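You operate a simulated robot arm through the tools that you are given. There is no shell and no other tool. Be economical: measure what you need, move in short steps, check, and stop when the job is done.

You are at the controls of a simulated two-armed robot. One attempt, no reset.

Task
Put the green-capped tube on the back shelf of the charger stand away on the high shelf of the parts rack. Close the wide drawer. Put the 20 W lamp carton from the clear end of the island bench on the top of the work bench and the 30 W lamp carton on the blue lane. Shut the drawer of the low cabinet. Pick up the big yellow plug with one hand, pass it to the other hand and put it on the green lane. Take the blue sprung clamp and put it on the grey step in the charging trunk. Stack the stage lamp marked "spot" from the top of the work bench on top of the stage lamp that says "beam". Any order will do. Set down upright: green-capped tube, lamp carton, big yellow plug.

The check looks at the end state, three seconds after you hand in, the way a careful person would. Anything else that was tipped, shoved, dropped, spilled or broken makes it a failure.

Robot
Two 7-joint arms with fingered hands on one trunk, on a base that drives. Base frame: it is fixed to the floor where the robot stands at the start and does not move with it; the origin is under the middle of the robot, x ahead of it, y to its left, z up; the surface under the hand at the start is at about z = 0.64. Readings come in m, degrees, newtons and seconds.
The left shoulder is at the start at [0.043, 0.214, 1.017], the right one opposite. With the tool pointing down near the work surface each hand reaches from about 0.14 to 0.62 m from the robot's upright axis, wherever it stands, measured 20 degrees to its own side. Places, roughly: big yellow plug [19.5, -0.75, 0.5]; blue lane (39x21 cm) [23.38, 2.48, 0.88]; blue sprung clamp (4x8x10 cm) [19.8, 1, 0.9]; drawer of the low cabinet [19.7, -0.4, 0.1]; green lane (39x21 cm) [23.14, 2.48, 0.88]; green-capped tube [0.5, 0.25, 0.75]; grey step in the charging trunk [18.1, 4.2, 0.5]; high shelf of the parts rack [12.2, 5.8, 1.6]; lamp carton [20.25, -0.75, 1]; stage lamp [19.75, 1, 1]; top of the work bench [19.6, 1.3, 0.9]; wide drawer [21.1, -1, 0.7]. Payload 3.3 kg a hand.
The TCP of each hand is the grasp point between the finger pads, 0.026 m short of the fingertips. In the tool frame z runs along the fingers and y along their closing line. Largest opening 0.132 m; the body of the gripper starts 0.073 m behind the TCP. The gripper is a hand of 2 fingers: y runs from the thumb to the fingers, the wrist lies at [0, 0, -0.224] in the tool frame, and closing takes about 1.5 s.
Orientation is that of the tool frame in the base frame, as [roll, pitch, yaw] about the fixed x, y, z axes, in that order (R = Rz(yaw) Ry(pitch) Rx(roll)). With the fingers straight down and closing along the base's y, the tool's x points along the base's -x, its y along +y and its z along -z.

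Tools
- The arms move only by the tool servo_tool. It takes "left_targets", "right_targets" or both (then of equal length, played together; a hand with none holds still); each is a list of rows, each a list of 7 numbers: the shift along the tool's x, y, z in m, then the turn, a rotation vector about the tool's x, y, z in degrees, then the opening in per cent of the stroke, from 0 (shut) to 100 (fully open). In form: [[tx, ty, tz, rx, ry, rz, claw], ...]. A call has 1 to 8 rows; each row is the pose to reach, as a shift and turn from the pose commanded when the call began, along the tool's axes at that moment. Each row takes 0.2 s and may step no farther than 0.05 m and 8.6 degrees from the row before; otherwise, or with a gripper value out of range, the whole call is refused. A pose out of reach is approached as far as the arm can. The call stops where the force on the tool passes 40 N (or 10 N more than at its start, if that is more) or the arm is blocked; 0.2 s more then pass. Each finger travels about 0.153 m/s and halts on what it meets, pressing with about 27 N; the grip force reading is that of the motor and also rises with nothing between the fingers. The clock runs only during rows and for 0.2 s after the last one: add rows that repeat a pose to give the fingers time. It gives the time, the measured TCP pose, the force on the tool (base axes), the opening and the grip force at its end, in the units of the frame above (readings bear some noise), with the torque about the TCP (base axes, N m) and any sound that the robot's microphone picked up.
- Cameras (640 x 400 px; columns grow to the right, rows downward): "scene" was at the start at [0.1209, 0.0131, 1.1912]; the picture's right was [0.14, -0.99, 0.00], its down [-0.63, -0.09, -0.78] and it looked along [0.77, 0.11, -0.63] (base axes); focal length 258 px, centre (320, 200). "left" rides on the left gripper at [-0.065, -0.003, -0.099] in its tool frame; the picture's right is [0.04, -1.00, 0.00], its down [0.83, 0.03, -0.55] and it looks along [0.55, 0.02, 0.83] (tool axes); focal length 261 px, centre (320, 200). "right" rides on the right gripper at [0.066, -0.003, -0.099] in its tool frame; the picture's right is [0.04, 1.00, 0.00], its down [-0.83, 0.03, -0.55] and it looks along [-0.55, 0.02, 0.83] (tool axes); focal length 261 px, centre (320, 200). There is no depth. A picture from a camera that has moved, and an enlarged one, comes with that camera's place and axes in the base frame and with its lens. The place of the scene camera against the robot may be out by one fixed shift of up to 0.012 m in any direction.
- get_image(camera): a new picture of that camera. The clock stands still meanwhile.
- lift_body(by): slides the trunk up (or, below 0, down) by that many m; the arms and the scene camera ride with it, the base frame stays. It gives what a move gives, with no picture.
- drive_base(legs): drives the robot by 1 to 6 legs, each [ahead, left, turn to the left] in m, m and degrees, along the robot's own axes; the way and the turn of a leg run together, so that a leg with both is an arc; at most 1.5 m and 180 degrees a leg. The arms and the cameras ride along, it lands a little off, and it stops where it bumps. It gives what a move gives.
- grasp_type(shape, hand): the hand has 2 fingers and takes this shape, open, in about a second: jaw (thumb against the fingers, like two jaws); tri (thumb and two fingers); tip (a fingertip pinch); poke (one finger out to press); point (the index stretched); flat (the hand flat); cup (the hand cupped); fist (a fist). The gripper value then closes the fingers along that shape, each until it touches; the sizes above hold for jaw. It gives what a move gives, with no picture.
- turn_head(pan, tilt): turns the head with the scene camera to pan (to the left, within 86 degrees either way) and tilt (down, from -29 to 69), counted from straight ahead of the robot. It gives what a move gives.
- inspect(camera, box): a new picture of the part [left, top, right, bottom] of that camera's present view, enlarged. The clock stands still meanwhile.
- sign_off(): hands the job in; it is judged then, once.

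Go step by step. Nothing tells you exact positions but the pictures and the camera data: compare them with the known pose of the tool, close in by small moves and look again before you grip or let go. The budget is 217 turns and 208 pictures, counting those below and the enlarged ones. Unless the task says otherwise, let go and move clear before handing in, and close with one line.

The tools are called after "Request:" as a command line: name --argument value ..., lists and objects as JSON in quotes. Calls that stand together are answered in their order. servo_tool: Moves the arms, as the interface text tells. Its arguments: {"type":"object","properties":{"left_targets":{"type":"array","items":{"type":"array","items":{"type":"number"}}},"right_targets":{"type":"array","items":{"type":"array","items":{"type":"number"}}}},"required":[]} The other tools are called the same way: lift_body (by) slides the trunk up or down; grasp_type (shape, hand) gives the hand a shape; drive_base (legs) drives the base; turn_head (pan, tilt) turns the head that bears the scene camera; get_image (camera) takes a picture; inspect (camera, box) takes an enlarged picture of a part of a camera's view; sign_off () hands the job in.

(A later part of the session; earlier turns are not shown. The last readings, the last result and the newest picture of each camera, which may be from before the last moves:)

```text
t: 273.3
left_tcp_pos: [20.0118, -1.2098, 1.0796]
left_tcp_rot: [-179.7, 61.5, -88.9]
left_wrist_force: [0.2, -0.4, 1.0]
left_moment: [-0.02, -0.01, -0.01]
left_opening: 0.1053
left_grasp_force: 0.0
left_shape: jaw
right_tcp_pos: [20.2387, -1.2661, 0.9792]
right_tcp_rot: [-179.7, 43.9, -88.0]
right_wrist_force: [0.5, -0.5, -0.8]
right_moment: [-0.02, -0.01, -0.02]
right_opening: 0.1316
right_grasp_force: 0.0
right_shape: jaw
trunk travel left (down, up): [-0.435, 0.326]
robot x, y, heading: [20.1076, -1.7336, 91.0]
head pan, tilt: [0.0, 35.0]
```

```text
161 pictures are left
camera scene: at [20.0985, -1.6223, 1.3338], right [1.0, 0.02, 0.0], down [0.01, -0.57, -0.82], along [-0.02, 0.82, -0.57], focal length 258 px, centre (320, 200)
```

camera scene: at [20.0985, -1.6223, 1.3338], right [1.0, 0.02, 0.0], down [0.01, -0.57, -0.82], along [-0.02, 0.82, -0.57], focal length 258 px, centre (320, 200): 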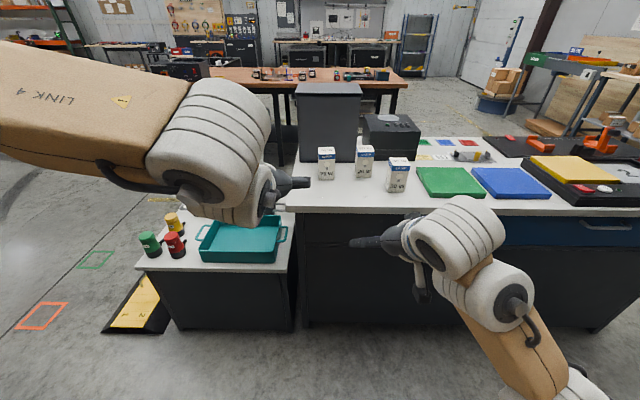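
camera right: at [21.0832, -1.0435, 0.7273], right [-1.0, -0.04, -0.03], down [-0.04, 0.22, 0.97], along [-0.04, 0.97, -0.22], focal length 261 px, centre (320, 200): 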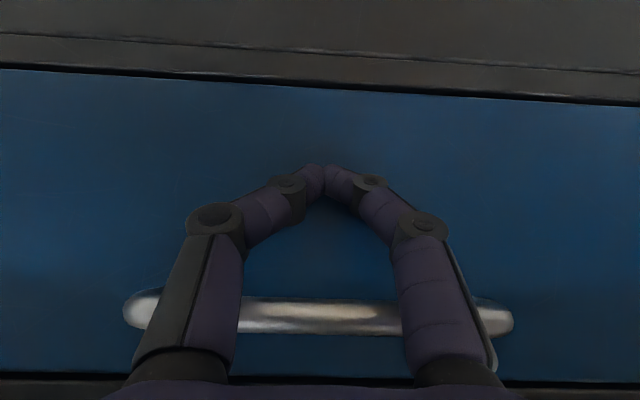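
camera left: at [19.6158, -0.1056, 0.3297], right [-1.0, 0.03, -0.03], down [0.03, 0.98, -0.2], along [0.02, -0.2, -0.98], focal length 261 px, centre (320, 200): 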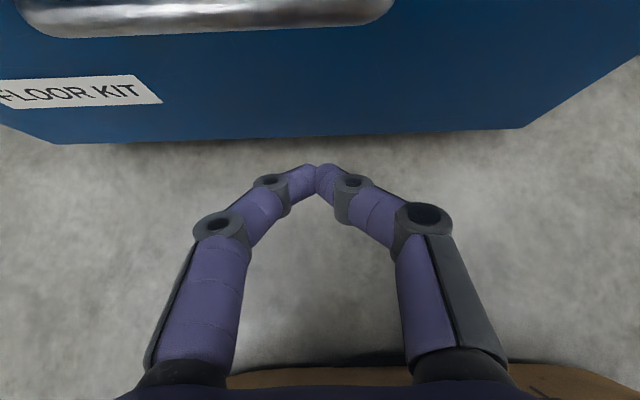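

Request:
inspect --camera "scene" --box '[290, 130, 430, 220]'

Request:
inspect --camera "scene" --box '[120, 190, 320, 330]'

```text
4.44 times, centred on (360, 175) of scene
camera zoom: at [20.0985, -1.6223, 1.3338], right [1.0, 0.02, 0.0], down [0.01, -0.57, -0.82], along [-0.02, 0.82, -0.57], focal length 1149 px, centre (142, 311)
```

zoom: 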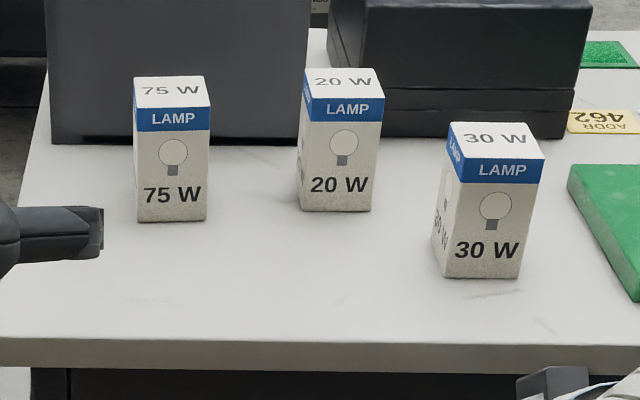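

```text
2.86 times, centred on (220, 260) of scene
camera zoom: at [20.0985, -1.6223, 1.3338], right [1.0, 0.02, 0.0], down [0.01, -0.57, -0.82], along [-0.02, 0.82, -0.57], focal length 738 px, centre (606, 29)
```

zoom: 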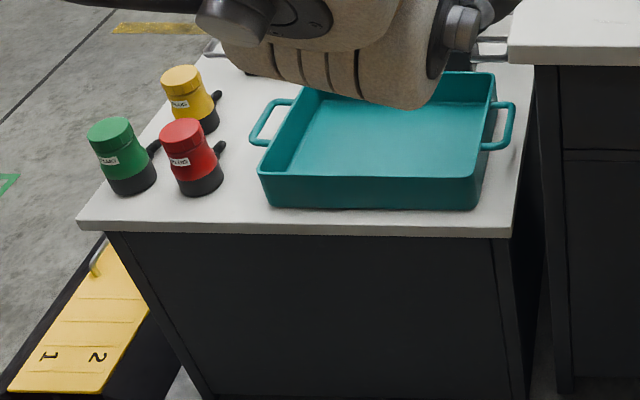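

The labels are clear: 75 W, 20 W, 30 W. Triangulating, the yellow plug's base is at ≈(19.43, −0.753, 0.525). I'll first take the plug with the right hand, pass it to the left, then take the 30 W carton. I move in front of the plugs and set the right hand straight down.

Request:
drive_base --legs '[[0.05, 0, -0.8], [0, 0.86, 0]]'

Request:
servo_tool --right_targets '[[0, 0, 0, 0, 8.5, 0, 100], [0, 0, 0, 0, 17, 0, 100], [0, 0, 0, 0, 25.5, 0, 100], [0, 0, 0, 0, 34, 0, 100], [0, 0, 0, 0, 41, 0, 100], [0, 0, 0, 0, 44, 0, 100]]'

Request:
servo_tool --right_targets '[[0, 0, 0, 0, 0, 8.5, 100], [0, 0, 0, 0, 0, 17, 100], [0, 0, 0, 0, 0, 25.5, 100], [0, 0, 0, 0, 0, 34, 100], [0, 0, 0, 0, 0, 42.5, 100], [0, 0, 0, 0, 0, 51, 100], [0, 0, 0, 0, 0, 59.5, 100], [0, 0, 0, 0, 0, 68, 100]]'

Request:
servo_tool --right_targets '[[0, 0, 0, 0, 0, 8.5, 100], [0, 0, 0, 0, 0, 17, 100], [0, 0, 0, 0, 0, 22, 100]]'

Request:
turn_head --pan -10 --tilt 50

Request:
get_image --camera "scene"

```text
t: 278.3
left_tcp_pos: [19.1754, -1.1634, 1.0795]
left_tcp_rot: [-179.5, 61.6, -89.9]
left_wrist_force: [0.4, 0.7, -0.3]
left_moment: [0.0, -0.02, -0.01]
left_opening: 0.1054
left_grasp_force: 0.1
left_shape: jaw
right_tcp_pos: [19.4036, -1.2241, 0.9796]
right_tcp_rot: [-179.5, 43.9, -89.1]
right_wrist_force: [-0.6, -0.3, -0.7]
right_moment: [-0.02, 0.01, 0.01]
right_opening: 0.132
right_grasp_force: 0.1
right_shape: jaw
trunk travel left (down, up): [-0.435, 0.326]
robot x, y, heading: [19.2619, -1.6896, 90.2]
head pan, tilt: [0.0, 35.0]
```

```text
t: 279.7
left_tcp_pos: [19.1765, -1.1646, 1.0789]
left_tcp_rot: [-179.9, 61.4, -90.0]
left_wrist_force: [-0.4, 0.6, -0.9]
left_moment: [0.0, 0.0, 0.01]
left_opening: 0.1054
left_grasp_force: 0.1
left_shape: jaw
right_tcp_pos: [19.3423, -1.1588, 0.9506]
right_tcp_rot: [-179.1, 0.3, -89.9]
right_wrist_force: [1.0, 0.0, -1.0]
right_moment: [-0.03, 0.01, 0.02]
right_opening: 0.1319
right_grasp_force: 0.0
right_shape: jaw
right hand out of reach, approached as far as the arm can: row 1, 2, 3, 4, 5, 6
trunk travel left (down, up): [-0.435, 0.326]
robot x, y, heading: [19.2664, -1.6902, 90.1]
head pan, tilt: [0.0, 35.0]
```

```text
t: 281.7
left_tcp_pos: [19.1764, -1.1642, 1.0784]
left_tcp_rot: [-179.7, 61.5, -90.1]
left_wrist_force: [0.0, -0.6, -0.2]
left_moment: [0.01, 0.0, -0.01]
left_opening: 0.1053
left_grasp_force: 0.0
left_shape: jaw
right_tcp_pos: [19.3437, -1.1549, 0.9526]
right_tcp_rot: [-179.5, 1.1, -160.3]
right_wrist_force: [0.8, 0.3, 1.3]
right_moment: [0.0, -0.01, 0.04]
right_opening: 0.1321
right_grasp_force: 0.0
right_shape: jaw
trunk travel left (down, up): [-0.435, 0.326]
robot x, y, heading: [19.2631, -1.6926, 90.3]
head pan, tilt: [0.0, 35.0]
stopped in row 8 (right hand): the arm was blocked; the commanded pose is now the measured one
```

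```text
t: 282.5
left_tcp_pos: [19.1764, -1.1639, 1.0784]
left_tcp_rot: [-179.7, 61.5, -89.9]
left_wrist_force: [0.4, 1.2, -0.1]
left_moment: [0.0, 0.0, -0.01]
left_opening: 0.1056
left_grasp_force: 0.0
left_shape: jaw
right_tcp_pos: [19.3452, -1.1569, 0.9528]
right_tcp_rot: [-180.0, 1.2, 177.6]
right_wrist_force: [-0.1, 0.6, -0.6]
right_moment: [0.01, -0.01, 0.02]
right_opening: 0.132
right_grasp_force: 0.0
right_shape: jaw
trunk travel left (down, up): [-0.435, 0.326]
robot x, y, heading: [19.2667, -1.6911, 90.6]
head pan, tilt: [0.0, 35.0]
```

```text
t: 283.3
left_tcp_pos: [19.1761, -1.1641, 1.0785]
left_tcp_rot: [-179.7, 61.5, -89.8]
left_wrist_force: [0.3, -0.2, 0.3]
left_moment: [0.01, 0.0, 0.01]
left_opening: 0.1055
left_grasp_force: 0.1
left_shape: jaw
right_tcp_pos: [19.3452, -1.1556, 0.9511]
right_tcp_rot: [-179.9, 1.3, 177.8]
right_wrist_force: [-0.3, 0.6, -0.1]
right_moment: [0.0, 0.0, 0.0]
right_opening: 0.1319
right_grasp_force: 0.1
right_shape: jaw
trunk travel left (down, up): [-0.435, 0.326]
robot x, y, heading: [19.2671, -1.6894, 90.1]
head pan, tilt: [-10.0, 50.0]
```

```text
158 pictures are left
camera scene: at [19.2697, -1.5896, 1.3121], right [0.99, -0.17, 0.0], down [-0.13, -0.75, -0.64], along [0.11, 0.63, -0.77], focal length 258 px, centre (320, 200)
```

scene: 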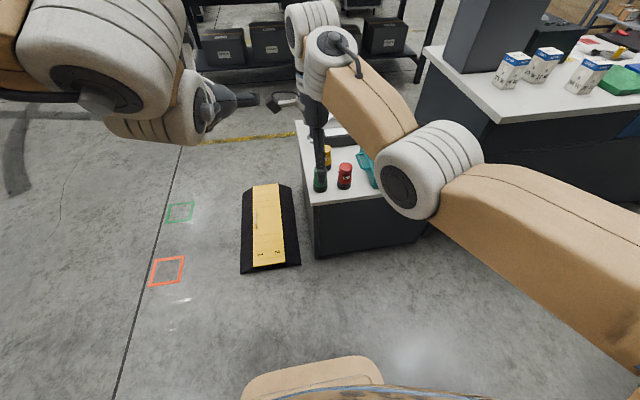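

The right hand is in the rotated orientation. I move the left hand further left, lower the trunk 0.2 and drive closer (y≈−1.35).

Request:
servo_tool --left_targets '[[0, 0.05, 0, 0, 0, 0, 80], [0, 0.1, 0, 0, 0, 0, 80], [0, 0.15, 0, 0, 0, 0, 80], [0, 0.2, 0, 0, 0, 0, 80]]'

Request:
lift_body --by -0.2

Request:
drive_base --legs '[[0.33, 0, 0]]'

Request:
get_image --camera "right"

Request:
get_image --camera "scene"

```text
t: 284.3
left_tcp_pos: [18.9759, -1.1665, 1.0757]
left_tcp_rot: [-179.6, 61.5, -89.9]
left_wrist_force: [0.1, 0.2, -0.1]
left_moment: [0.03, -0.01, 0.02]
left_opening: 0.1053
left_grasp_force: 0.1
left_shape: jaw
right_tcp_pos: [19.3434, -1.1548, 0.9514]
right_tcp_rot: [180.0, 1.3, 177.7]
right_wrist_force: [-0.6, -0.4, 0.2]
right_moment: [-0.01, -0.05, 0.02]
right_opening: 0.1319
right_grasp_force: 0.1
right_shape: jaw
trunk travel left (down, up): [-0.435, 0.326]
robot x, y, heading: [19.2645, -1.6887, 90.1]
head pan, tilt: [-10.0, 50.0]
```

```text
t: 286.4
left_tcp_pos: [18.9756, -1.1624, 0.879]
left_tcp_rot: [-179.7, 61.5, -89.9]
left_wrist_force: [0.6, -0.1, 0.6]
left_moment: [0.04, 0.01, 0.03]
left_opening: 0.1054
left_grasp_force: 0.0
left_shape: jaw
right_tcp_pos: [19.3634, -1.1466, 0.724]
right_tcp_rot: [-177.0, 1.7, 175.8]
right_wrist_force: [0.7, -0.4, 0.4]
right_moment: [-0.03, -0.01, -0.01]
right_opening: 0.1321
right_grasp_force: 0.0
right_shape: jaw
trunk travel left (down, up): [-0.235, 0.526]
robot x, y, heading: [19.266, -1.6884, 90.2]
head pan, tilt: [-10.0, 50.0]
```

```text
t: 288.6
left_tcp_pos: [18.9836, -0.8351, 0.878]
left_tcp_rot: [-179.5, 61.5, -90.6]
left_wrist_force: [-0.5, -0.3, 0.4]
left_moment: [-0.01, -0.01, -0.01]
left_opening: 0.1053
left_grasp_force: 0.1
left_shape: jaw
right_tcp_pos: [19.3708, -0.8245, 0.7223]
right_tcp_rot: [-176.9, 1.8, 175.2]
right_wrist_force: [0.9, 0.4, 1.0]
right_moment: [-0.02, 0.02, -0.03]
right_opening: 0.132
right_grasp_force: 0.1
right_shape: jaw
trunk travel left (down, up): [-0.235, 0.526]
robot x, y, heading: [19.2644, -1.3649, 89.3]
head pan, tilt: [-10.0, 50.0]
```

```text
157 pictures are left
camera right: at [19.3018, -0.8158, 0.8195], right [0.05, 1.0, -0.06], down [0.82, 0.0, 0.58], along [0.58, -0.07, -0.81], focal length 261 px, centre (320, 200)
```

right: 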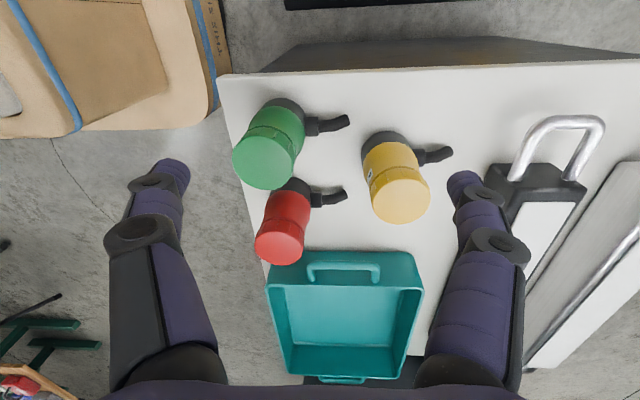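

```text
156 pictures are left
camera scene: at [19.2721, -1.2278, 1.1096], right [0.98, -0.18, 0.0], down [-0.14, -0.75, -0.64], along [0.12, 0.63, -0.77], focal length 258 px, centre (320, 200)
```

scene: 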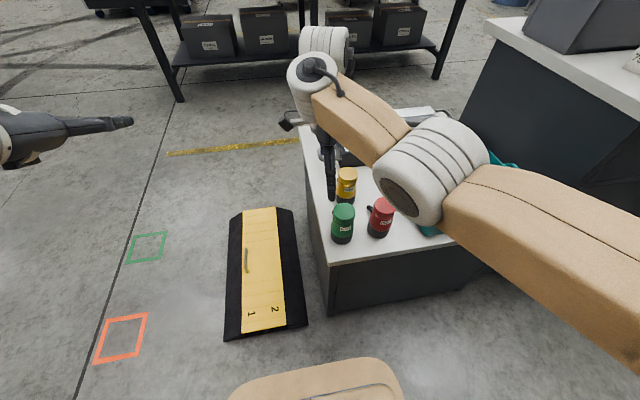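

The plug's cable stub points to +y, so the neutral orientation (closing along x) is right after all. I rotate back while moving over the plug at (19.432, −0.762).

Request:
servo_tool --right_targets '[[-0.008, 0.008, 0, 0, 0, -8.5, 100], [-0.016, 0.016, 0, 0, 0, -17, 100], [-0.024, 0.024, 0, 0, 0, -25.5, 100], [-0.032, 0.032, 0, 0, 0, -34, 100], [-0.04, 0.04, 0, 0, 0, -42.5, 100], [-0.048, 0.048, 0, 0, 0, -51, 100], [-0.055, 0.056, 0, 0, 0, -59.5, 100], [-0.061, 0.063, 0, 0, 0, -68, 100]]'

Request:
servo_tool --right_targets '[[0, 0, 0, 0, 0, -8.5, 100], [0, 0, 0, 0, 0, -17.5, 100], [0, 0, 0, 0, 0, -17.5, 100]]'

Request:
get_image --camera "right"

```text
t: 290.4
left_tcp_pos: [18.9835, -0.8363, 0.8783]
left_tcp_rot: [-179.5, 61.5, -90.4]
left_wrist_force: [-0.4, 0.4, 0.1]
left_moment: [-0.01, -0.03, 0.01]
left_opening: 0.1054
left_grasp_force: 0.1
left_shape: jaw
right_tcp_pos: [19.4376, -0.7765, 0.7216]
right_tcp_rot: [-177.1, -2.2, -116.7]
right_wrist_force: [-0.1, 0.3, 0.4]
right_moment: [0.01, -0.03, 0.04]
right_opening: 0.132
right_grasp_force: 0.1
right_shape: jaw
right hand out of reach, approached as far as the arm can: row 7, 8
trunk travel left (down, up): [-0.235, 0.526]
robot x, y, heading: [19.2683, -1.3664, 89.6]
head pan, tilt: [-10.0, 50.0]
```

```text
refused: row 2 steps farther than a row can; nothing moved
```

```text
155 pictures are left
camera right: at [19.4064, -0.8309, 0.8221], right [-0.91, 0.41, -0.05], down [0.33, 0.79, 0.52], along [0.25, 0.46, -0.85], focal length 261 px, centre (320, 200)
```

right: 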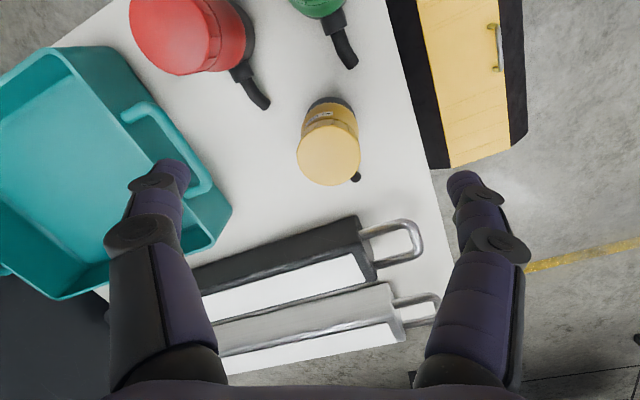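

Request:
drive_base --legs '[[0.045, 0, 0]]'

Request:
servo_tool --right_targets '[[0, 0, 0, 0, 0, -8, 100], [0, 0, 0, 0, 0, -16, 100], [0, 0, 0, 0, 0, -24, 100], [0, 0, 0, 0, 0, -27, 100], [0, 0, 0, 0, 0, -27, 100]]'

Request:
get_image --camera "right"

```text
t: 291.3
left_tcp_pos: [18.9836, -0.789, 0.8773]
left_tcp_rot: [-179.7, 61.4, -90.6]
left_wrist_force: [-0.5, 0.0, 0.0]
left_moment: [-0.01, 0.01, -0.01]
left_opening: 0.1054
left_grasp_force: 0.0
left_shape: jaw
right_tcp_pos: [19.4377, -0.7305, 0.7197]
right_tcp_rot: [-177.2, -2.2, -116.9]
right_wrist_force: [0.9, -0.5, -0.4]
right_moment: [0.0, -0.03, -0.01]
right_opening: 0.132
right_grasp_force: 0.0
right_shape: jaw
trunk travel left (down, up): [-0.235, 0.526]
robot x, y, heading: [19.2649, -1.322, 89.5]
head pan, tilt: [-10.0, 50.0]
```

```text
t: 292.5
left_tcp_pos: [18.9838, -0.7897, 0.8777]
left_tcp_rot: [-179.6, 61.5, -90.6]
left_wrist_force: [0.2, 0.9, 0.4]
left_moment: [0.01, 0.01, -0.02]
left_opening: 0.1055
left_grasp_force: 0.0
left_shape: jaw
right_tcp_pos: [19.4384, -0.7314, 0.7199]
right_tcp_rot: [-178.3, -3.3, -89.9]
right_wrist_force: [0.1, -0.2, 0.6]
right_moment: [0.0, 0.04, -0.01]
right_opening: 0.132
right_grasp_force: 0.0
right_shape: jaw
trunk travel left (down, up): [-0.235, 0.526]
robot x, y, heading: [19.265, -1.3189, 89.2]
head pan, tilt: [-10.0, 50.0]
```

```text
154 pictures are left
camera right: at [19.437, -0.7912, 0.8224], right [-1.0, -0.04, -0.03], down [-0.05, 0.86, 0.5], along [0.0, 0.5, -0.86], focal length 261 px, centre (320, 200)
```

right: 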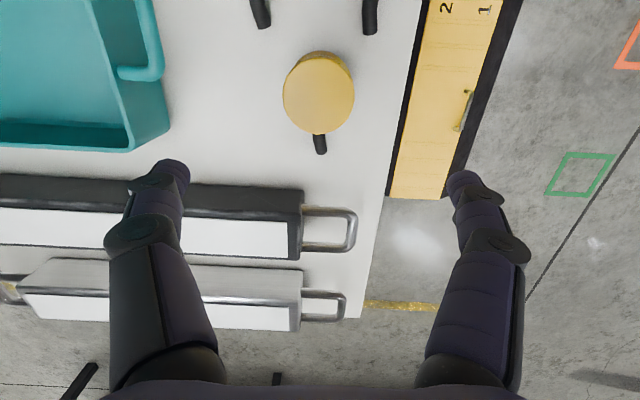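

Plug top centre at (19.442, −0.765). I shift and lower around it.

Request:
servo_tool --right_targets '[[0.034, -0.004, 0, 0, -3.3, 0, 100], [0.034, -0.004, 0.03, 0, -3.3, 0, 100], [0.034, -0.004, 0.06, 0, -3.3, 0, 100], [0.034, -0.004, 0.085, 0, -3.3, 0, 100], [0.034, -0.004, 0.085, 0, -3.3, 0, 100]]'

Request:
get_image --camera "right"

```text
t: 293.7
left_tcp_pos: [18.9833, -0.7892, 0.8783]
left_tcp_rot: [-179.7, 61.5, -90.6]
left_wrist_force: [0.0, -0.4, -0.3]
left_moment: [-0.02, 0.02, -0.01]
left_opening: 0.1055
left_grasp_force: 0.1
left_shape: jaw
right_tcp_pos: [19.4451, -0.7688, 0.637]
right_tcp_rot: [-178.4, 0.0, -89.8]
right_wrist_force: [0.3, 0.3, -0.4]
right_moment: [-0.02, -0.01, -0.01]
right_opening: 0.1319
right_grasp_force: 0.1
right_shape: jaw
right hand out of reach, approached as far as the arm can: row 1
trunk travel left (down, up): [-0.235, 0.526]
robot x, y, heading: [19.2659, -1.3183, 89.5]
head pan, tilt: [-10.0, 50.0]
```

```text
153 pictures are left
camera right: at [19.4451, -0.8351, 0.7378], right [-1.0, -0.04, -0.03], down [-0.05, 0.83, 0.55], along [0.0, 0.55, -0.83], focal length 261 px, centre (320, 200)
```

right: 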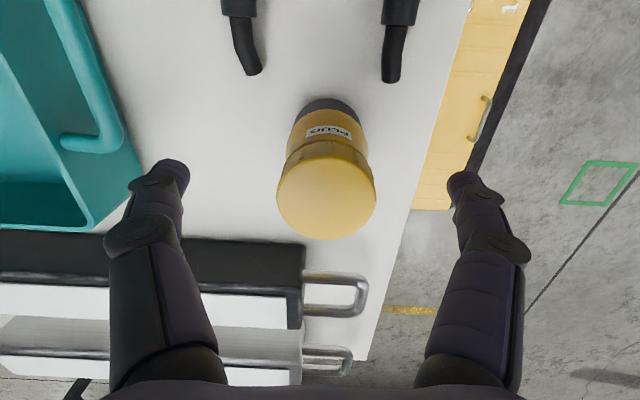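

Well centred. Lower 2 cm and grip.

Request:
servo_tool --right_targets '[[0, 0.002, 0.02, 0, 0, 0, 100], [0, 0.002, 0.02, 0, 0, 0, 60], [0, 0.002, 0.02, 0, 0, 0, 20], [0, 0.002, 0.02, 0, 0, 0, 0], [0, 0.002, 0.02, 0, 0, 0, 0], [0, 0.002, 0.02, 0, 0, 0, 0], [0, 0.002, 0.02, 0, 0, 0, 0]]'

Request:
get_image --camera "right"

```text
t: 295.3
left_tcp_pos: [18.9829, -0.7907, 0.8781]
left_tcp_rot: [-179.7, 61.4, -90.5]
left_wrist_force: [-0.8, 0.1, -0.2]
left_moment: [-0.05, -0.04, -0.02]
left_opening: 0.1053
left_grasp_force: 0.0
left_shape: jaw
right_tcp_pos: [19.4438, -0.7688, 0.619]
right_tcp_rot: [-178.3, 0.0, -89.7]
right_wrist_force: [-0.1, -1.1, 0.5]
right_moment: [0.0, 0.06, 0.02]
right_opening: 0.041
right_grasp_force: 27.6
right_shape: jaw
trunk travel left (down, up): [-0.235, 0.526]
robot x, y, heading: [19.2659, -1.3203, 89.4]
head pan, tilt: [-10.0, 50.0]
```

```text
152 pictures are left
camera right: at [19.4431, -0.8341, 0.7186], right [-1.0, -0.04, -0.03], down [-0.05, 0.83, 0.55], along [0.0, 0.55, -0.83], focal length 261 px, centre (320, 200)
```

right: 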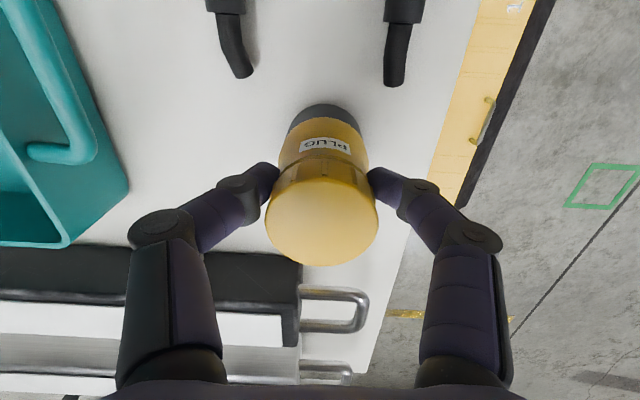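

Gripped. Lift with the trunk and back away for the handover.

Request:
lift_body --by 0.25

Request:
drive_base --legs '[[-0.35, 0, 0]]'

Request:
servo_tool --right_targets '[[0.025, 0.02, 0, 0, 0, 0, 0], [0.05, 0.04, 0, 0, 0, 0, 0], [0.075, 0.06, 0, 0, 0, 0, 0], [0.095, 0.08, 0, 0, 0, 0, 0], [0.095, 0.1, 0, 0, 0, 0, 0]]'

Request:
get_image --camera "right"

Request:
get_image --camera "scene"

```text
t: 297.9
left_tcp_pos: [18.984, -0.7899, 1.1286]
left_tcp_rot: [-179.7, 61.5, -90.6]
left_wrist_force: [-0.1, 0.5, 0.1]
left_moment: [-0.03, -0.01, 0.0]
left_opening: 0.1055
left_grasp_force: 0.0
left_shape: jaw
right_tcp_pos: [19.4415, -0.7701, 0.8671]
right_tcp_rot: [-178.4, 0.1, -89.8]
right_wrist_force: [-0.3, 0.6, -3.2]
right_moment: [-0.02, 0.01, 0.01]
right_opening: 0.0408
right_grasp_force: 26.7
right_shape: jaw
trunk travel left (down, up): [-0.485, 0.276]
robot x, y, heading: [19.2704, -1.3207, 89.6]
head pan, tilt: [-10.0, 50.0]
```

```text
t: 300.1
left_tcp_pos: [18.9788, -1.1436, 1.1288]
left_tcp_rot: [-179.7, 61.5, -90.4]
left_wrist_force: [-0.1, 0.3, -0.4]
left_moment: [-0.01, 0.01, -0.03]
left_opening: 0.1057
left_grasp_force: 0.1
left_shape: jaw
right_tcp_pos: [19.4401, -1.1214, 0.869]
right_tcp_rot: [-178.4, 0.2, -89.8]
right_wrist_force: [0.9, -0.8, -2.2]
right_moment: [0.0, 0.01, 0.02]
right_opening: 0.0409
right_grasp_force: 27.4
right_shape: jaw
trunk travel left (down, up): [-0.485, 0.276]
robot x, y, heading: [19.261, -1.6742, 89.4]
head pan, tilt: [-10.0, 50.0]
```

```text
t: 301.4
left_tcp_pos: [18.9791, -1.1426, 1.1287]
left_tcp_rot: [-179.6, 61.6, -90.5]
left_wrist_force: [-0.7, 0.8, 0.0]
left_moment: [-0.02, -0.01, 0.02]
left_opening: 0.1053
left_grasp_force: 0.1
left_shape: jaw
right_tcp_pos: [19.3611, -1.2038, 0.8627]
right_tcp_rot: [-177.3, 0.5, -91.7]
right_wrist_force: [0.2, -0.1, -3.5]
right_moment: [-0.03, -0.02, 0.0]
right_opening: 0.0401
right_grasp_force: 26.7
right_shape: jaw
right hand out of reach, approached as far as the arm can: row 4
trunk travel left (down, up): [-0.485, 0.276]
robot x, y, heading: [19.2628, -1.6729, 89.6]
head pan, tilt: [-10.0, 50.0]
```

```text
151 pictures are left
camera right: at [19.3561, -1.2719, 0.9615], right [-1.0, -0.01, -0.05], down [-0.03, 0.83, 0.56], along [0.03, 0.56, -0.83], focal length 261 px, centre (320, 200)
```

right: 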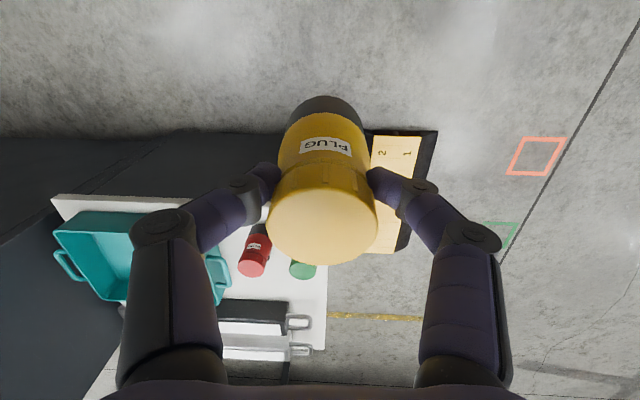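

```text
150 pictures are left
camera scene: at [19.2689, -1.5765, 1.3623], right [0.98, -0.18, 0.0], down [-0.14, -0.75, -0.64], along [0.12, 0.63, -0.77], focal length 258 px, centre (320, 200)
```

scene: 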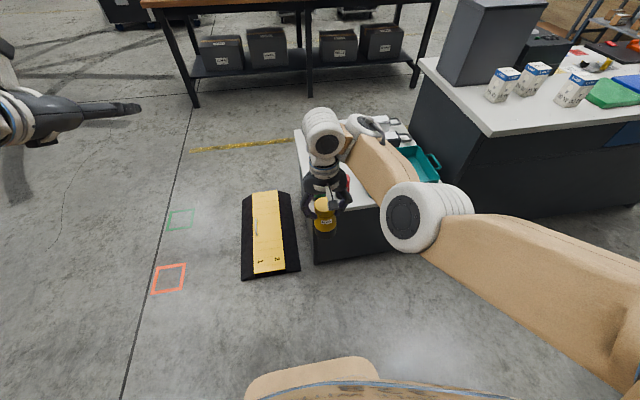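

The plug hangs below the right hand, stub forward. For the pass I'll bring the left hand in level, from behind and low on the plug. First: right hand further forward to the midline, left hand level and lowered behind it.

Request:
servo_tool --left_targets '[[0.042, 0, 0.004, 0, -3.6, 0, 80], [0.084, 0, 0.008, 0, -7.2, 0, 80], [0.126, 0, 0.012, 0, -10.8, 0, 80], [0.168, 0, 0.017, 0, -14.4, 0, 80], [0.21, 0, 0.021, 0, -18, 0, 80], [0.252, 0, 0.025, 0, -21.6, 0, 80], [0.294, 0, 0.03, 0, -25, 0, 80], [0.334, 0, 0.034, 0, -28.5, 0, 80]]' --right_targets '[[-0.015, 0.01, 0, 0, 0, 0, 0], [-0.03, 0.02, 0, 0, 0, 0, 0], [-0.045, 0.03, 0, 0, 0, 0, 0], [-0.06, 0.04, 0, 0, 0, 0, 0], [-0.075, 0.05, 0, 0, 0, 0, 0], [-0.09, 0.06, 0, 0, 0, 0, 0], [-0.1, 0.07, 0, 0, 0, 0, 0], [-0.11, 0.07, 0, 0, 0, 0, 0]]'

Request:
get_image --camera "scene"

Request:
get_image --camera "left"

```text
t: 303.4
left_tcp_pos: [18.9911, -1.2165, 0.7993]
left_tcp_rot: [-166.4, 89.7, -76.9]
left_wrist_force: [0.0, 1.4, -0.1]
left_moment: [0.01, 0.0, 0.03]
left_opening: 0.1059
left_grasp_force: 0.0
left_shape: jaw
left hand out of reach, approached as far as the arm can: row 3, 4, 5, 6, 7, 8
right_tcp_pos: [19.3405, -1.1432, 0.8662]
right_tcp_rot: [-177.5, -0.2, -92.5]
right_wrist_force: [-0.8, 0.3, -3.7]
right_moment: [-0.04, 0.0, 0.0]
right_opening: 0.0393
right_grasp_force: 26.7
right_shape: jaw
right hand out of reach, approached as far as the arm can: row 4, 5, 6, 7, 8
trunk travel left (down, up): [-0.485, 0.276]
robot x, y, heading: [19.2646, -1.6704, 89.5]
head pan, tilt: [-10.0, 50.0]
stopped in row 8 (right hand): the arm was blocked; the commanded pose is now the measured one
```

```text
149 pictures are left
camera scene: at [19.2697, -1.5757, 1.3623], right [0.98, -0.18, 0.0], down [-0.14, -0.75, -0.64], along [0.12, 0.63, -0.77], focal length 258 px, centre (320, 200)
```

scene: 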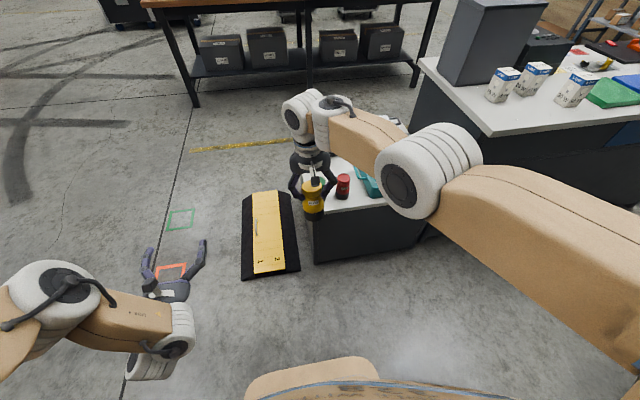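

```text
148 pictures are left
camera left: at [18.9934, -1.3154, 0.8661], right [1.0, -0.01, -0.04], down [-0.04, -0.56, -0.83], along [-0.01, 0.83, -0.56], focal length 261 px, centre (320, 200)
```

left: 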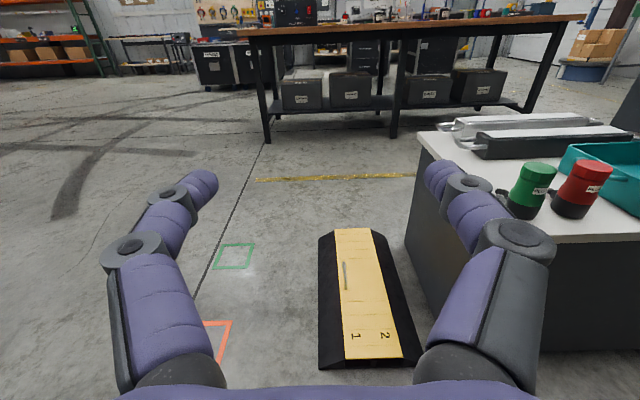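

Request:
servo_tool --left_targets '[[0, -0.04, -0.02, 0, 0, 0, 80], [-0.005, -0.085, -0.04, 0, 0, 0, 80], [-0.01, -0.13, -0.055, 0, 0, 0, 80], [-0.015, -0.175, -0.055, 0, 0, 0, 80], [-0.018, -0.22, -0.055, 0, 0, 0, 80], [-0.018, -0.265, -0.055, 0, 0, 0, 80], [-0.018, -0.31, -0.055, 0, 0, 0, 80], [-0.018, -0.349, -0.055, 0, 0, 0, 80]]'

Request:
get_image --camera "left"

```text
t: 305.1
left_tcp_pos: [19.2077, -1.2415, 0.8077]
left_tcp_rot: [87.8, 85.2, -176.4]
left_wrist_force: [-1.1, -0.2, -0.7]
left_moment: [-0.01, 0.02, -0.03]
left_opening: 0.1058
left_grasp_force: 0.0
left_shape: jaw
left hand out of reach, approached as far as the arm can: row 1, 2, 3, 4, 7, 8
right_tcp_pos: [19.3397, -1.1427, 0.8657]
right_tcp_rot: [-177.3, -0.3, -92.6]
right_wrist_force: [-0.2, 0.4, -3.1]
right_moment: [0.02, 0.01, -0.02]
right_opening: 0.0395
right_grasp_force: 26.9
right_shape: jaw
trunk travel left (down, up): [-0.485, 0.276]
robot x, y, heading: [19.2636, -1.6684, 89.7]
head pan, tilt: [-10.0, 50.0]
stopped in row 8 (left hand): the arm was blocked; the commanded pose is now the measured one
```

```text
147 pictures are left
camera left: at [19.226, -1.3385, 0.8728], right [0.99, 0.1, -0.13], down [-0.05, -0.56, -0.83], along [-0.15, 0.82, -0.55], focal length 261 px, centre (320, 200)
```

left: 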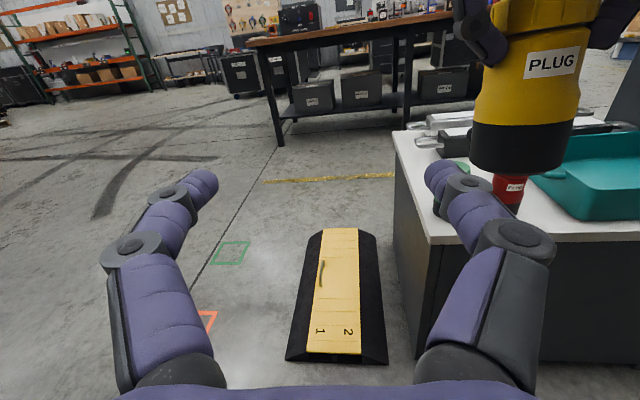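

The left arm is at its inner limit pointing straight ahead, so I angle the left hand 35° inwards and approach the plug from back-left.

Request:
servo_tool --left_targets '[[-0.001, 0, -0.002, 7.5, 0, -1, 80], [-0.002, -0.01, -0.004, 15, 0, -2, 80], [-0.003, -0.02, -0.006, 22.5, 0, -3, 80], [-0.004, -0.035, -0.008, 30, 0, -4, 80], [-0.004, -0.05, -0.01, 37.5, 0, -5, 80], [-0.004, -0.062, -0.011, 45, 0, -5, 80], [-0.004, -0.062, -0.011, 45, 0, -5, 80]]'

Request:
get_image --camera "left"

```text
t: 306.7
left_tcp_pos: [19.2465, -1.2731, 0.8457]
left_tcp_rot: [-117.6, 85.5, -56.8]
left_wrist_force: [0.1, 0.9, 0.4]
left_moment: [0.02, -0.01, 0.02]
left_opening: 0.1058
left_grasp_force: 0.1
left_shape: jaw
left hand out of reach, approached as far as the arm can: row 3, 4, 5, 6, 7
right_tcp_pos: [19.3404, -1.1422, 0.8653]
right_tcp_rot: [-177.3, -0.3, -92.5]
right_wrist_force: [0.6, -0.2, -2.7]
right_moment: [-0.02, 0.02, 0.02]
right_opening: 0.0391
right_grasp_force: 26.8
right_shape: jaw
trunk travel left (down, up): [-0.485, 0.276]
robot x, y, heading: [19.2613, -1.6701, 89.6]
head pan, tilt: [-10.0, 50.0]
```

```text
146 pictures are left
camera left: at [19.1982, -1.3554, 0.9155], right [0.87, -0.49, 0.03], down [-0.26, -0.52, -0.81], along [0.41, 0.7, -0.58], focal length 261 px, centre (320, 200)
```

left: 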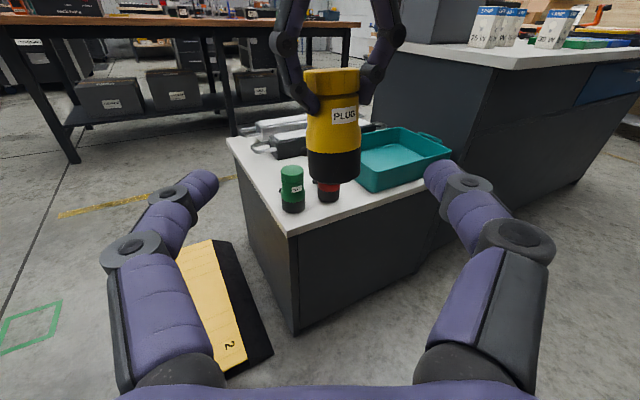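

The plug is centred between the left fingers. I align height and advance most of the way.

Request:
servo_tool --left_targets '[[0.01, -0.009, 0.02, 0, 0, 0, 80], [0.019, -0.017, 0.05, 0, 0, 0, 80], [0.019, -0.017, 0.08, 0, 0, 0, 80], [0.019, -0.017, 0.11, 0, 0, 0, 80], [0.019, -0.017, 0.11, 0, 0, 0, 80]]'

Request:
get_image --camera "left"

```text
t: 307.9
left_tcp_pos: [19.2645, -1.2539, 0.8624]
left_tcp_rot: [-125.4, 85.9, -63.4]
left_wrist_force: [0.1, -0.1, 0.0]
left_moment: [-0.04, 0.03, 0.05]
left_opening: 0.1056
left_grasp_force: 0.0
left_shape: jaw
left hand out of reach, approached as far as the arm can: row 1, 2, 3, 4, 5
right_tcp_pos: [19.3395, -1.1436, 0.865]
right_tcp_rot: [-177.4, -0.2, -92.5]
right_wrist_force: [0.7, -0.2, -3.4]
right_moment: [-0.01, 0.0, 0.01]
right_opening: 0.039
right_grasp_force: 27.3
right_shape: jaw
trunk travel left (down, up): [-0.485, 0.276]
robot x, y, heading: [19.2611, -1.6697, 89.7]
head pan, tilt: [-10.0, 50.0]
```

```text
145 pictures are left
camera left: at [19.2177, -1.3381, 0.9322], right [0.88, -0.47, 0.02], down [-0.26, -0.52, -0.81], along [0.39, 0.71, -0.59], focal length 261 px, centre (320, 200)
```

left: 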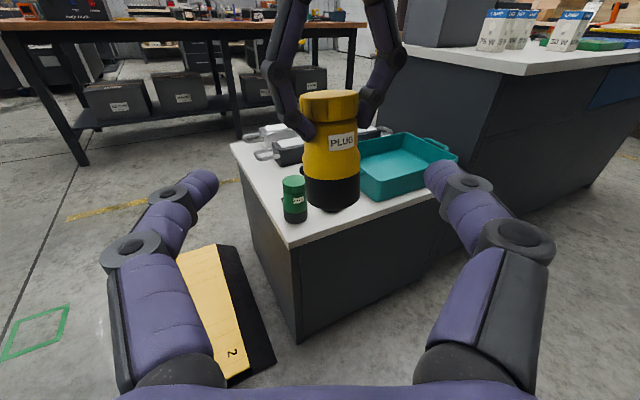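

The left arm is limited this low; at chest height both arms reach the midline better. I raise both hands about 0.22 m together.

Request:
servo_tool --left_targets '[[-0.035, 0.0, -0.005, 0, 0, 0, 80], [-0.07, 0.0, -0.01, 0, 0, 0, 80], [-0.1, 0, -0.015, 0, 0, 0, 80], [-0.13, 0, -0.02, 0, 0, 0, 80], [-0.16, 0, -0.02, 0, 0, 0, 80], [-0.185, 0, -0.02, 0, 0, 0, 80]]' --right_targets '[[0, 0, -0.04, 0, 0, 0, 0], [0, 0, -0.08, 0, 0, 0, 0], [0, 0.01, -0.12, 0, 0, 0, 0], [0, 0.02, -0.16, 0, 0, 0, 0], [0, 0.035, -0.2, 0, 0, 0, 0], [0, 0.05, -0.235, 0, 0, 0, 0]]'

Request:
get_image --camera "left"

Request:
get_image --camera "scene"

```text
t: 309.3
left_tcp_pos: [19.2495, -1.2637, 1.0505]
left_tcp_rot: [-117.6, 85.6, -56.8]
left_wrist_force: [0.1, 0.7, -0.2]
left_moment: [0.0, -0.03, -0.01]
left_opening: 0.1058
left_grasp_force: 0.1
left_shape: jaw
right_tcp_pos: [19.3236, -1.1512, 1.0475]
right_tcp_rot: [-177.3, -0.8, -94.2]
right_wrist_force: [-0.5, -0.2, -2.9]
right_moment: [-0.04, 0.01, -0.02]
right_opening: 0.038
right_grasp_force: 27.0
right_shape: jaw
right hand out of reach, approached as far as the arm can: row 4, 5, 6
trunk travel left (down, up): [-0.485, 0.276]
robot x, y, heading: [19.2633, -1.67, 89.8]
head pan, tilt: [-10.0, 50.0]
```

```text
144 pictures are left
camera left: at [19.2017, -1.3468, 1.1196], right [0.87, -0.49, 0.03], down [-0.26, -0.52, -0.81], along [0.41, 0.7, -0.58], focal length 261 px, centre (320, 200)
```

left: 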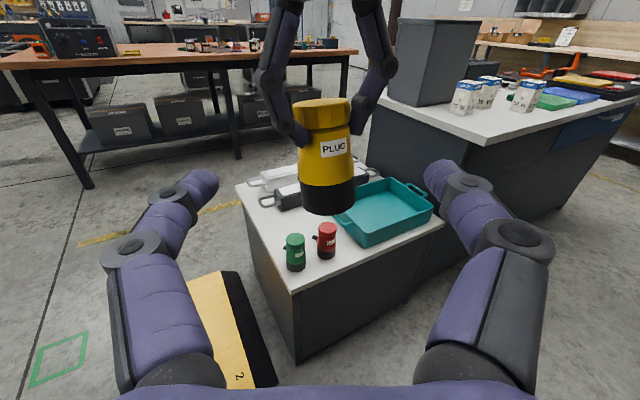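

```text
143 pictures are left
camera scene: at [19.2691, -1.5755, 1.3622], right [0.98, -0.18, 0.0], down [-0.14, -0.75, -0.64], along [0.12, 0.63, -0.77], focal length 258 px, centre (320, 200)
```

scene: 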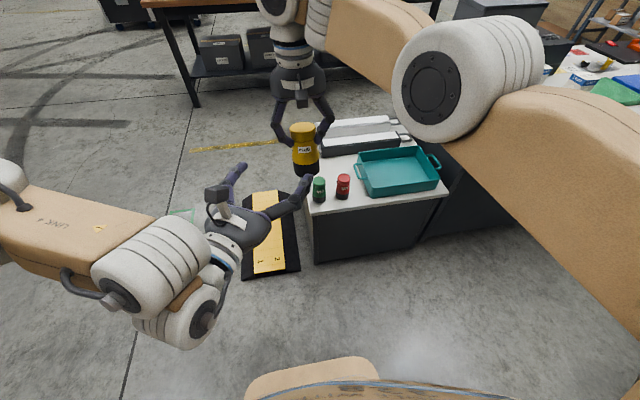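

Now it's better aligned. Lower the left hand 5 cm to the plug's lower part and advance.

Request:
servo_tool --left_targets '[[0.025, -0.004, 0, 0, 0, 0, 80], [0.048, -0.008, 0, 0, 0, 0, 80], [0.048, -0.008, 0.035, 0, 0, 0, 80], [0.048, -0.008, 0.07, 0, 0, 0, 80], [0.048, -0.008, 0.1, 0, 0, 0, 80], [0.048, -0.008, 0.1, 0, 0, 0, 80]]'

Request:
get_image --camera "left"

```text
t: 310.9
left_tcp_pos: [19.2799, -1.1695, 0.9976]
left_tcp_rot: [-117.9, 84.5, -53.0]
left_wrist_force: [-0.3, 0.1, 0.1]
left_moment: [0.02, 0.02, -0.01]
left_opening: 0.1058
left_grasp_force: 0.0
left_shape: jaw
left hand out of reach, approached as far as the arm can: row 5, 6
right_tcp_pos: [19.3258, -1.1471, 1.0526]
right_tcp_rot: [-177.5, -0.2, -94.6]
right_wrist_force: [0.9, 0.4, -3.4]
right_moment: [-0.08, -0.01, 0.03]
right_opening: 0.0381
right_grasp_force: 27.4
right_shape: jaw
trunk travel left (down, up): [-0.485, 0.276]
robot x, y, heading: [19.2652, -1.6703, 89.4]
head pan, tilt: [-10.0, 50.0]
stopped in row 6 (left hand): the arm was blocked; the commanded pose is now the measured one
```

```text
142 pictures are left
camera left: at [19.236, -1.2553, 1.0674], right [0.91, -0.42, 0.04], down [-0.22, -0.55, -0.81], along [0.37, 0.72, -0.59], focal length 261 px, centre (320, 200)
```

left: 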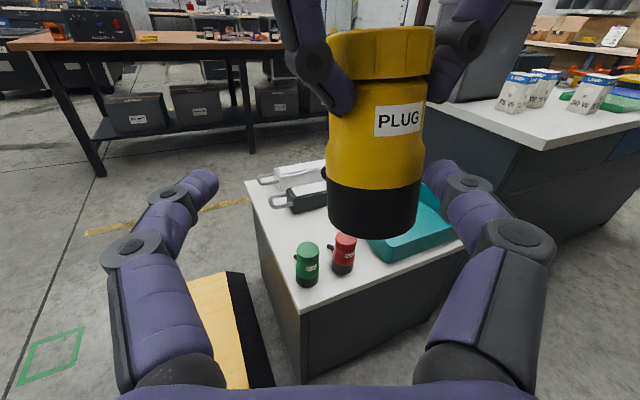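

Request:
turn_head --pan 0 --tilt 40

Request:
get_image --camera "scene"

Request:
get_image --camera "right"

```text
t: 311.6
left_tcp_pos: [19.2795, -1.1709, 0.998]
left_tcp_rot: [-117.5, 84.6, -52.6]
left_wrist_force: [0.9, -0.5, -0.2]
left_moment: [-0.01, -0.04, 0.0]
left_opening: 0.1056
left_grasp_force: 0.1
left_shape: jaw
right_tcp_pos: [19.326, -1.1479, 1.0547]
right_tcp_rot: [-177.5, -0.2, -94.6]
right_wrist_force: [-0.3, 0.4, -3.1]
right_moment: [0.0, 0.01, 0.02]
right_opening: 0.0382
right_grasp_force: 26.7
right_shape: jaw
trunk travel left (down, up): [-0.485, 0.276]
robot x, y, heading: [19.2623, -1.6718, 89.3]
head pan, tilt: [0.0, 40.0]
```

```text
141 pictures are left
camera scene: at [19.2558, -1.5668, 1.3764], right [1.0, -0.01, 0.0], down [-0.01, -0.64, -0.77], along [0.01, 0.77, -0.64], focal length 258 px, centre (320, 200)
```

scene: 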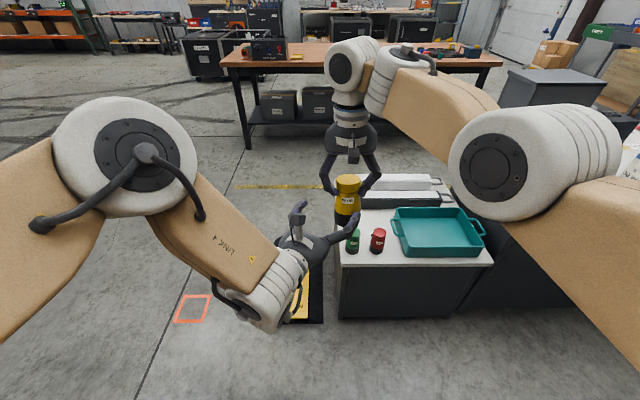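

```text
140 pictures are left
camera right: at [19.3185, -1.2131, 1.1534], right [-1.0, 0.04, -0.04], down [0.01, 0.84, 0.55], along [0.06, 0.55, -0.84], focal length 261 px, centre (320, 200)
```

right: 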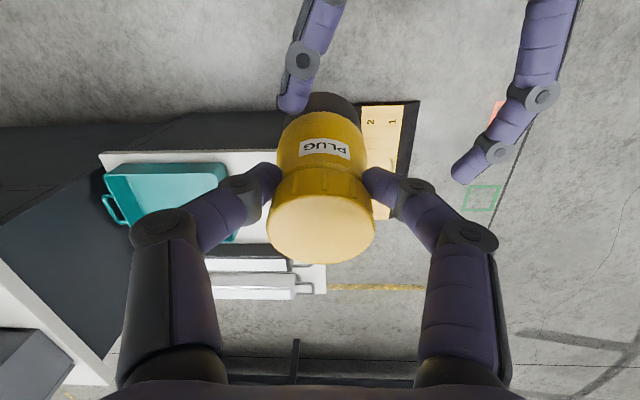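

The left hand's right finger is touching the plug's base. I retreat, shift the left hand right with full opening, and re-advance.

Request:
servo_tool --left_targets '[[0, 0, -0.03, 0, 0, 0, 90], [0, -0.015, -0.05, 0, 0, 0, 100], [0, -0.035, -0.05, 0, 0, 0, 100], [0, -0.045, -0.05, 0, 0, 0, 100], [0, -0.045, -0.05, 0, 0, 0, 100]]'

Request:
get_image --camera "left"

```text
t: 312.8
left_tcp_pos: [19.3024, -1.238, 1.0033]
left_tcp_rot: [-118.4, 84.7, -53.9]
left_wrist_force: [0.5, -0.2, -0.2]
left_moment: [-0.02, 0.02, 0.01]
left_opening: 0.1321
left_grasp_force: 0.1
left_shape: jaw
right_tcp_pos: [19.3263, -1.1484, 1.054]
right_tcp_rot: [-177.6, -0.2, -94.5]
right_wrist_force: [-0.1, -0.2, -3.2]
right_moment: [-0.02, 0.03, 0.0]
right_opening: 0.0379
right_grasp_force: 27.4
right_shape: jaw
trunk travel left (down, up): [-0.485, 0.276]
robot x, y, heading: [19.2589, -1.6721, 89.7]
head pan, tilt: [0.0, 40.0]
```

```text
139 pictures are left
camera left: at [19.2588, -1.323, 1.0737], right [0.9, -0.43, 0.04], down [-0.22, -0.55, -0.81], along [0.37, 0.72, -0.59], focal length 261 px, centre (320, 200)
```

left: 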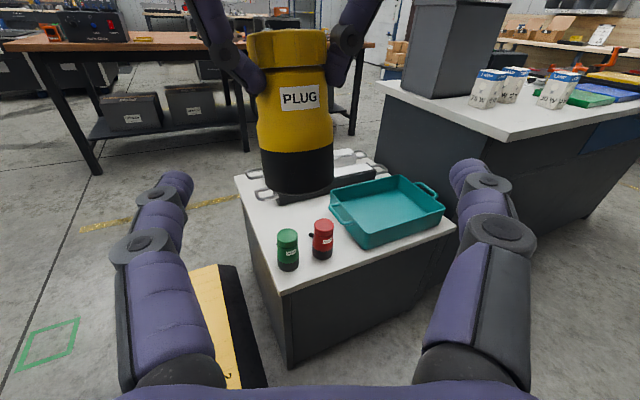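

Now the plug is inside the opening. Advance 0.09 with a small left correction, then check.

Request:
servo_tool --left_targets '[[0.003, 0.008, 0.03, 0, 0, 0, 100], [0.005, 0.016, 0.06, 0, 0, 0, 100], [0.005, 0.017, 0.08, 0, 0, 0, 100], [0.005, 0.017, 0.09, 0, 0, 0, 100], [0.005, 0.017, 0.09, 0, 0, 0, 100]]'

Request:
get_image --camera "left"

Request:
get_image --camera "right"

```text
t: 314.0
left_tcp_pos: [19.3273, -1.1525, 0.9847]
left_tcp_rot: [-129.6, 83.4, -64.7]
left_wrist_force: [-0.4, 0.7, 0.1]
left_moment: [0.01, -0.02, -0.01]
left_opening: 0.1318
left_grasp_force: 0.0
left_shape: jaw
left hand out of reach, approached as far as the arm can: row 4, 5
right_tcp_pos: [19.3264, -1.1476, 1.0527]
right_tcp_rot: [-177.7, -0.3, -94.5]
right_wrist_force: [0.7, 0.0, -3.4]
right_moment: [-0.01, 0.02, 0.02]
right_opening: 0.0377
right_grasp_force: 26.8
right_shape: jaw
trunk travel left (down, up): [-0.485, 0.276]
robot x, y, heading: [19.2619, -1.6725, 90.0]
head pan, tilt: [0.0, 40.0]
```

```text
138 pictures are left
camera left: at [19.2852, -1.2355, 1.0579], right [0.91, -0.42, 0.05], down [-0.23, -0.57, -0.79], along [0.36, 0.7, -0.61], focal length 261 px, centre (320, 200)
```

left: 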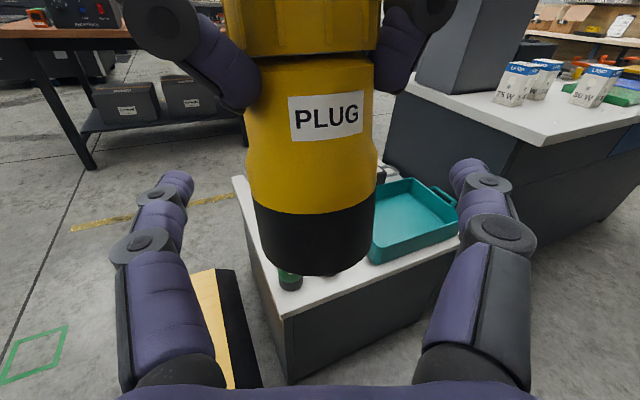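

```text
137 pictures are left
camera right: at [19.3187, -1.2131, 1.1535], right [-1.0, 0.04, -0.04], down [0.01, 0.84, 0.55], along [0.06, 0.55, -0.84], focal length 261 px, centre (320, 200)
```

right: 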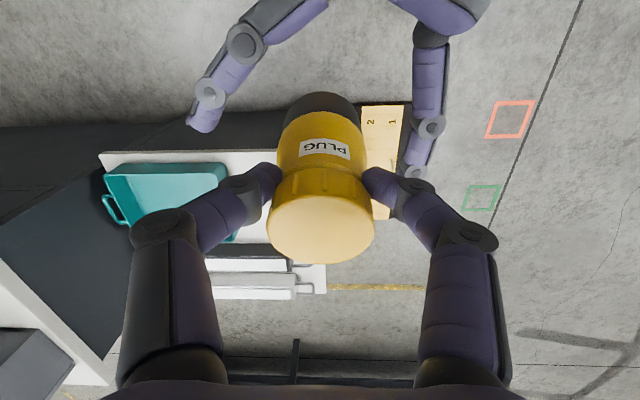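

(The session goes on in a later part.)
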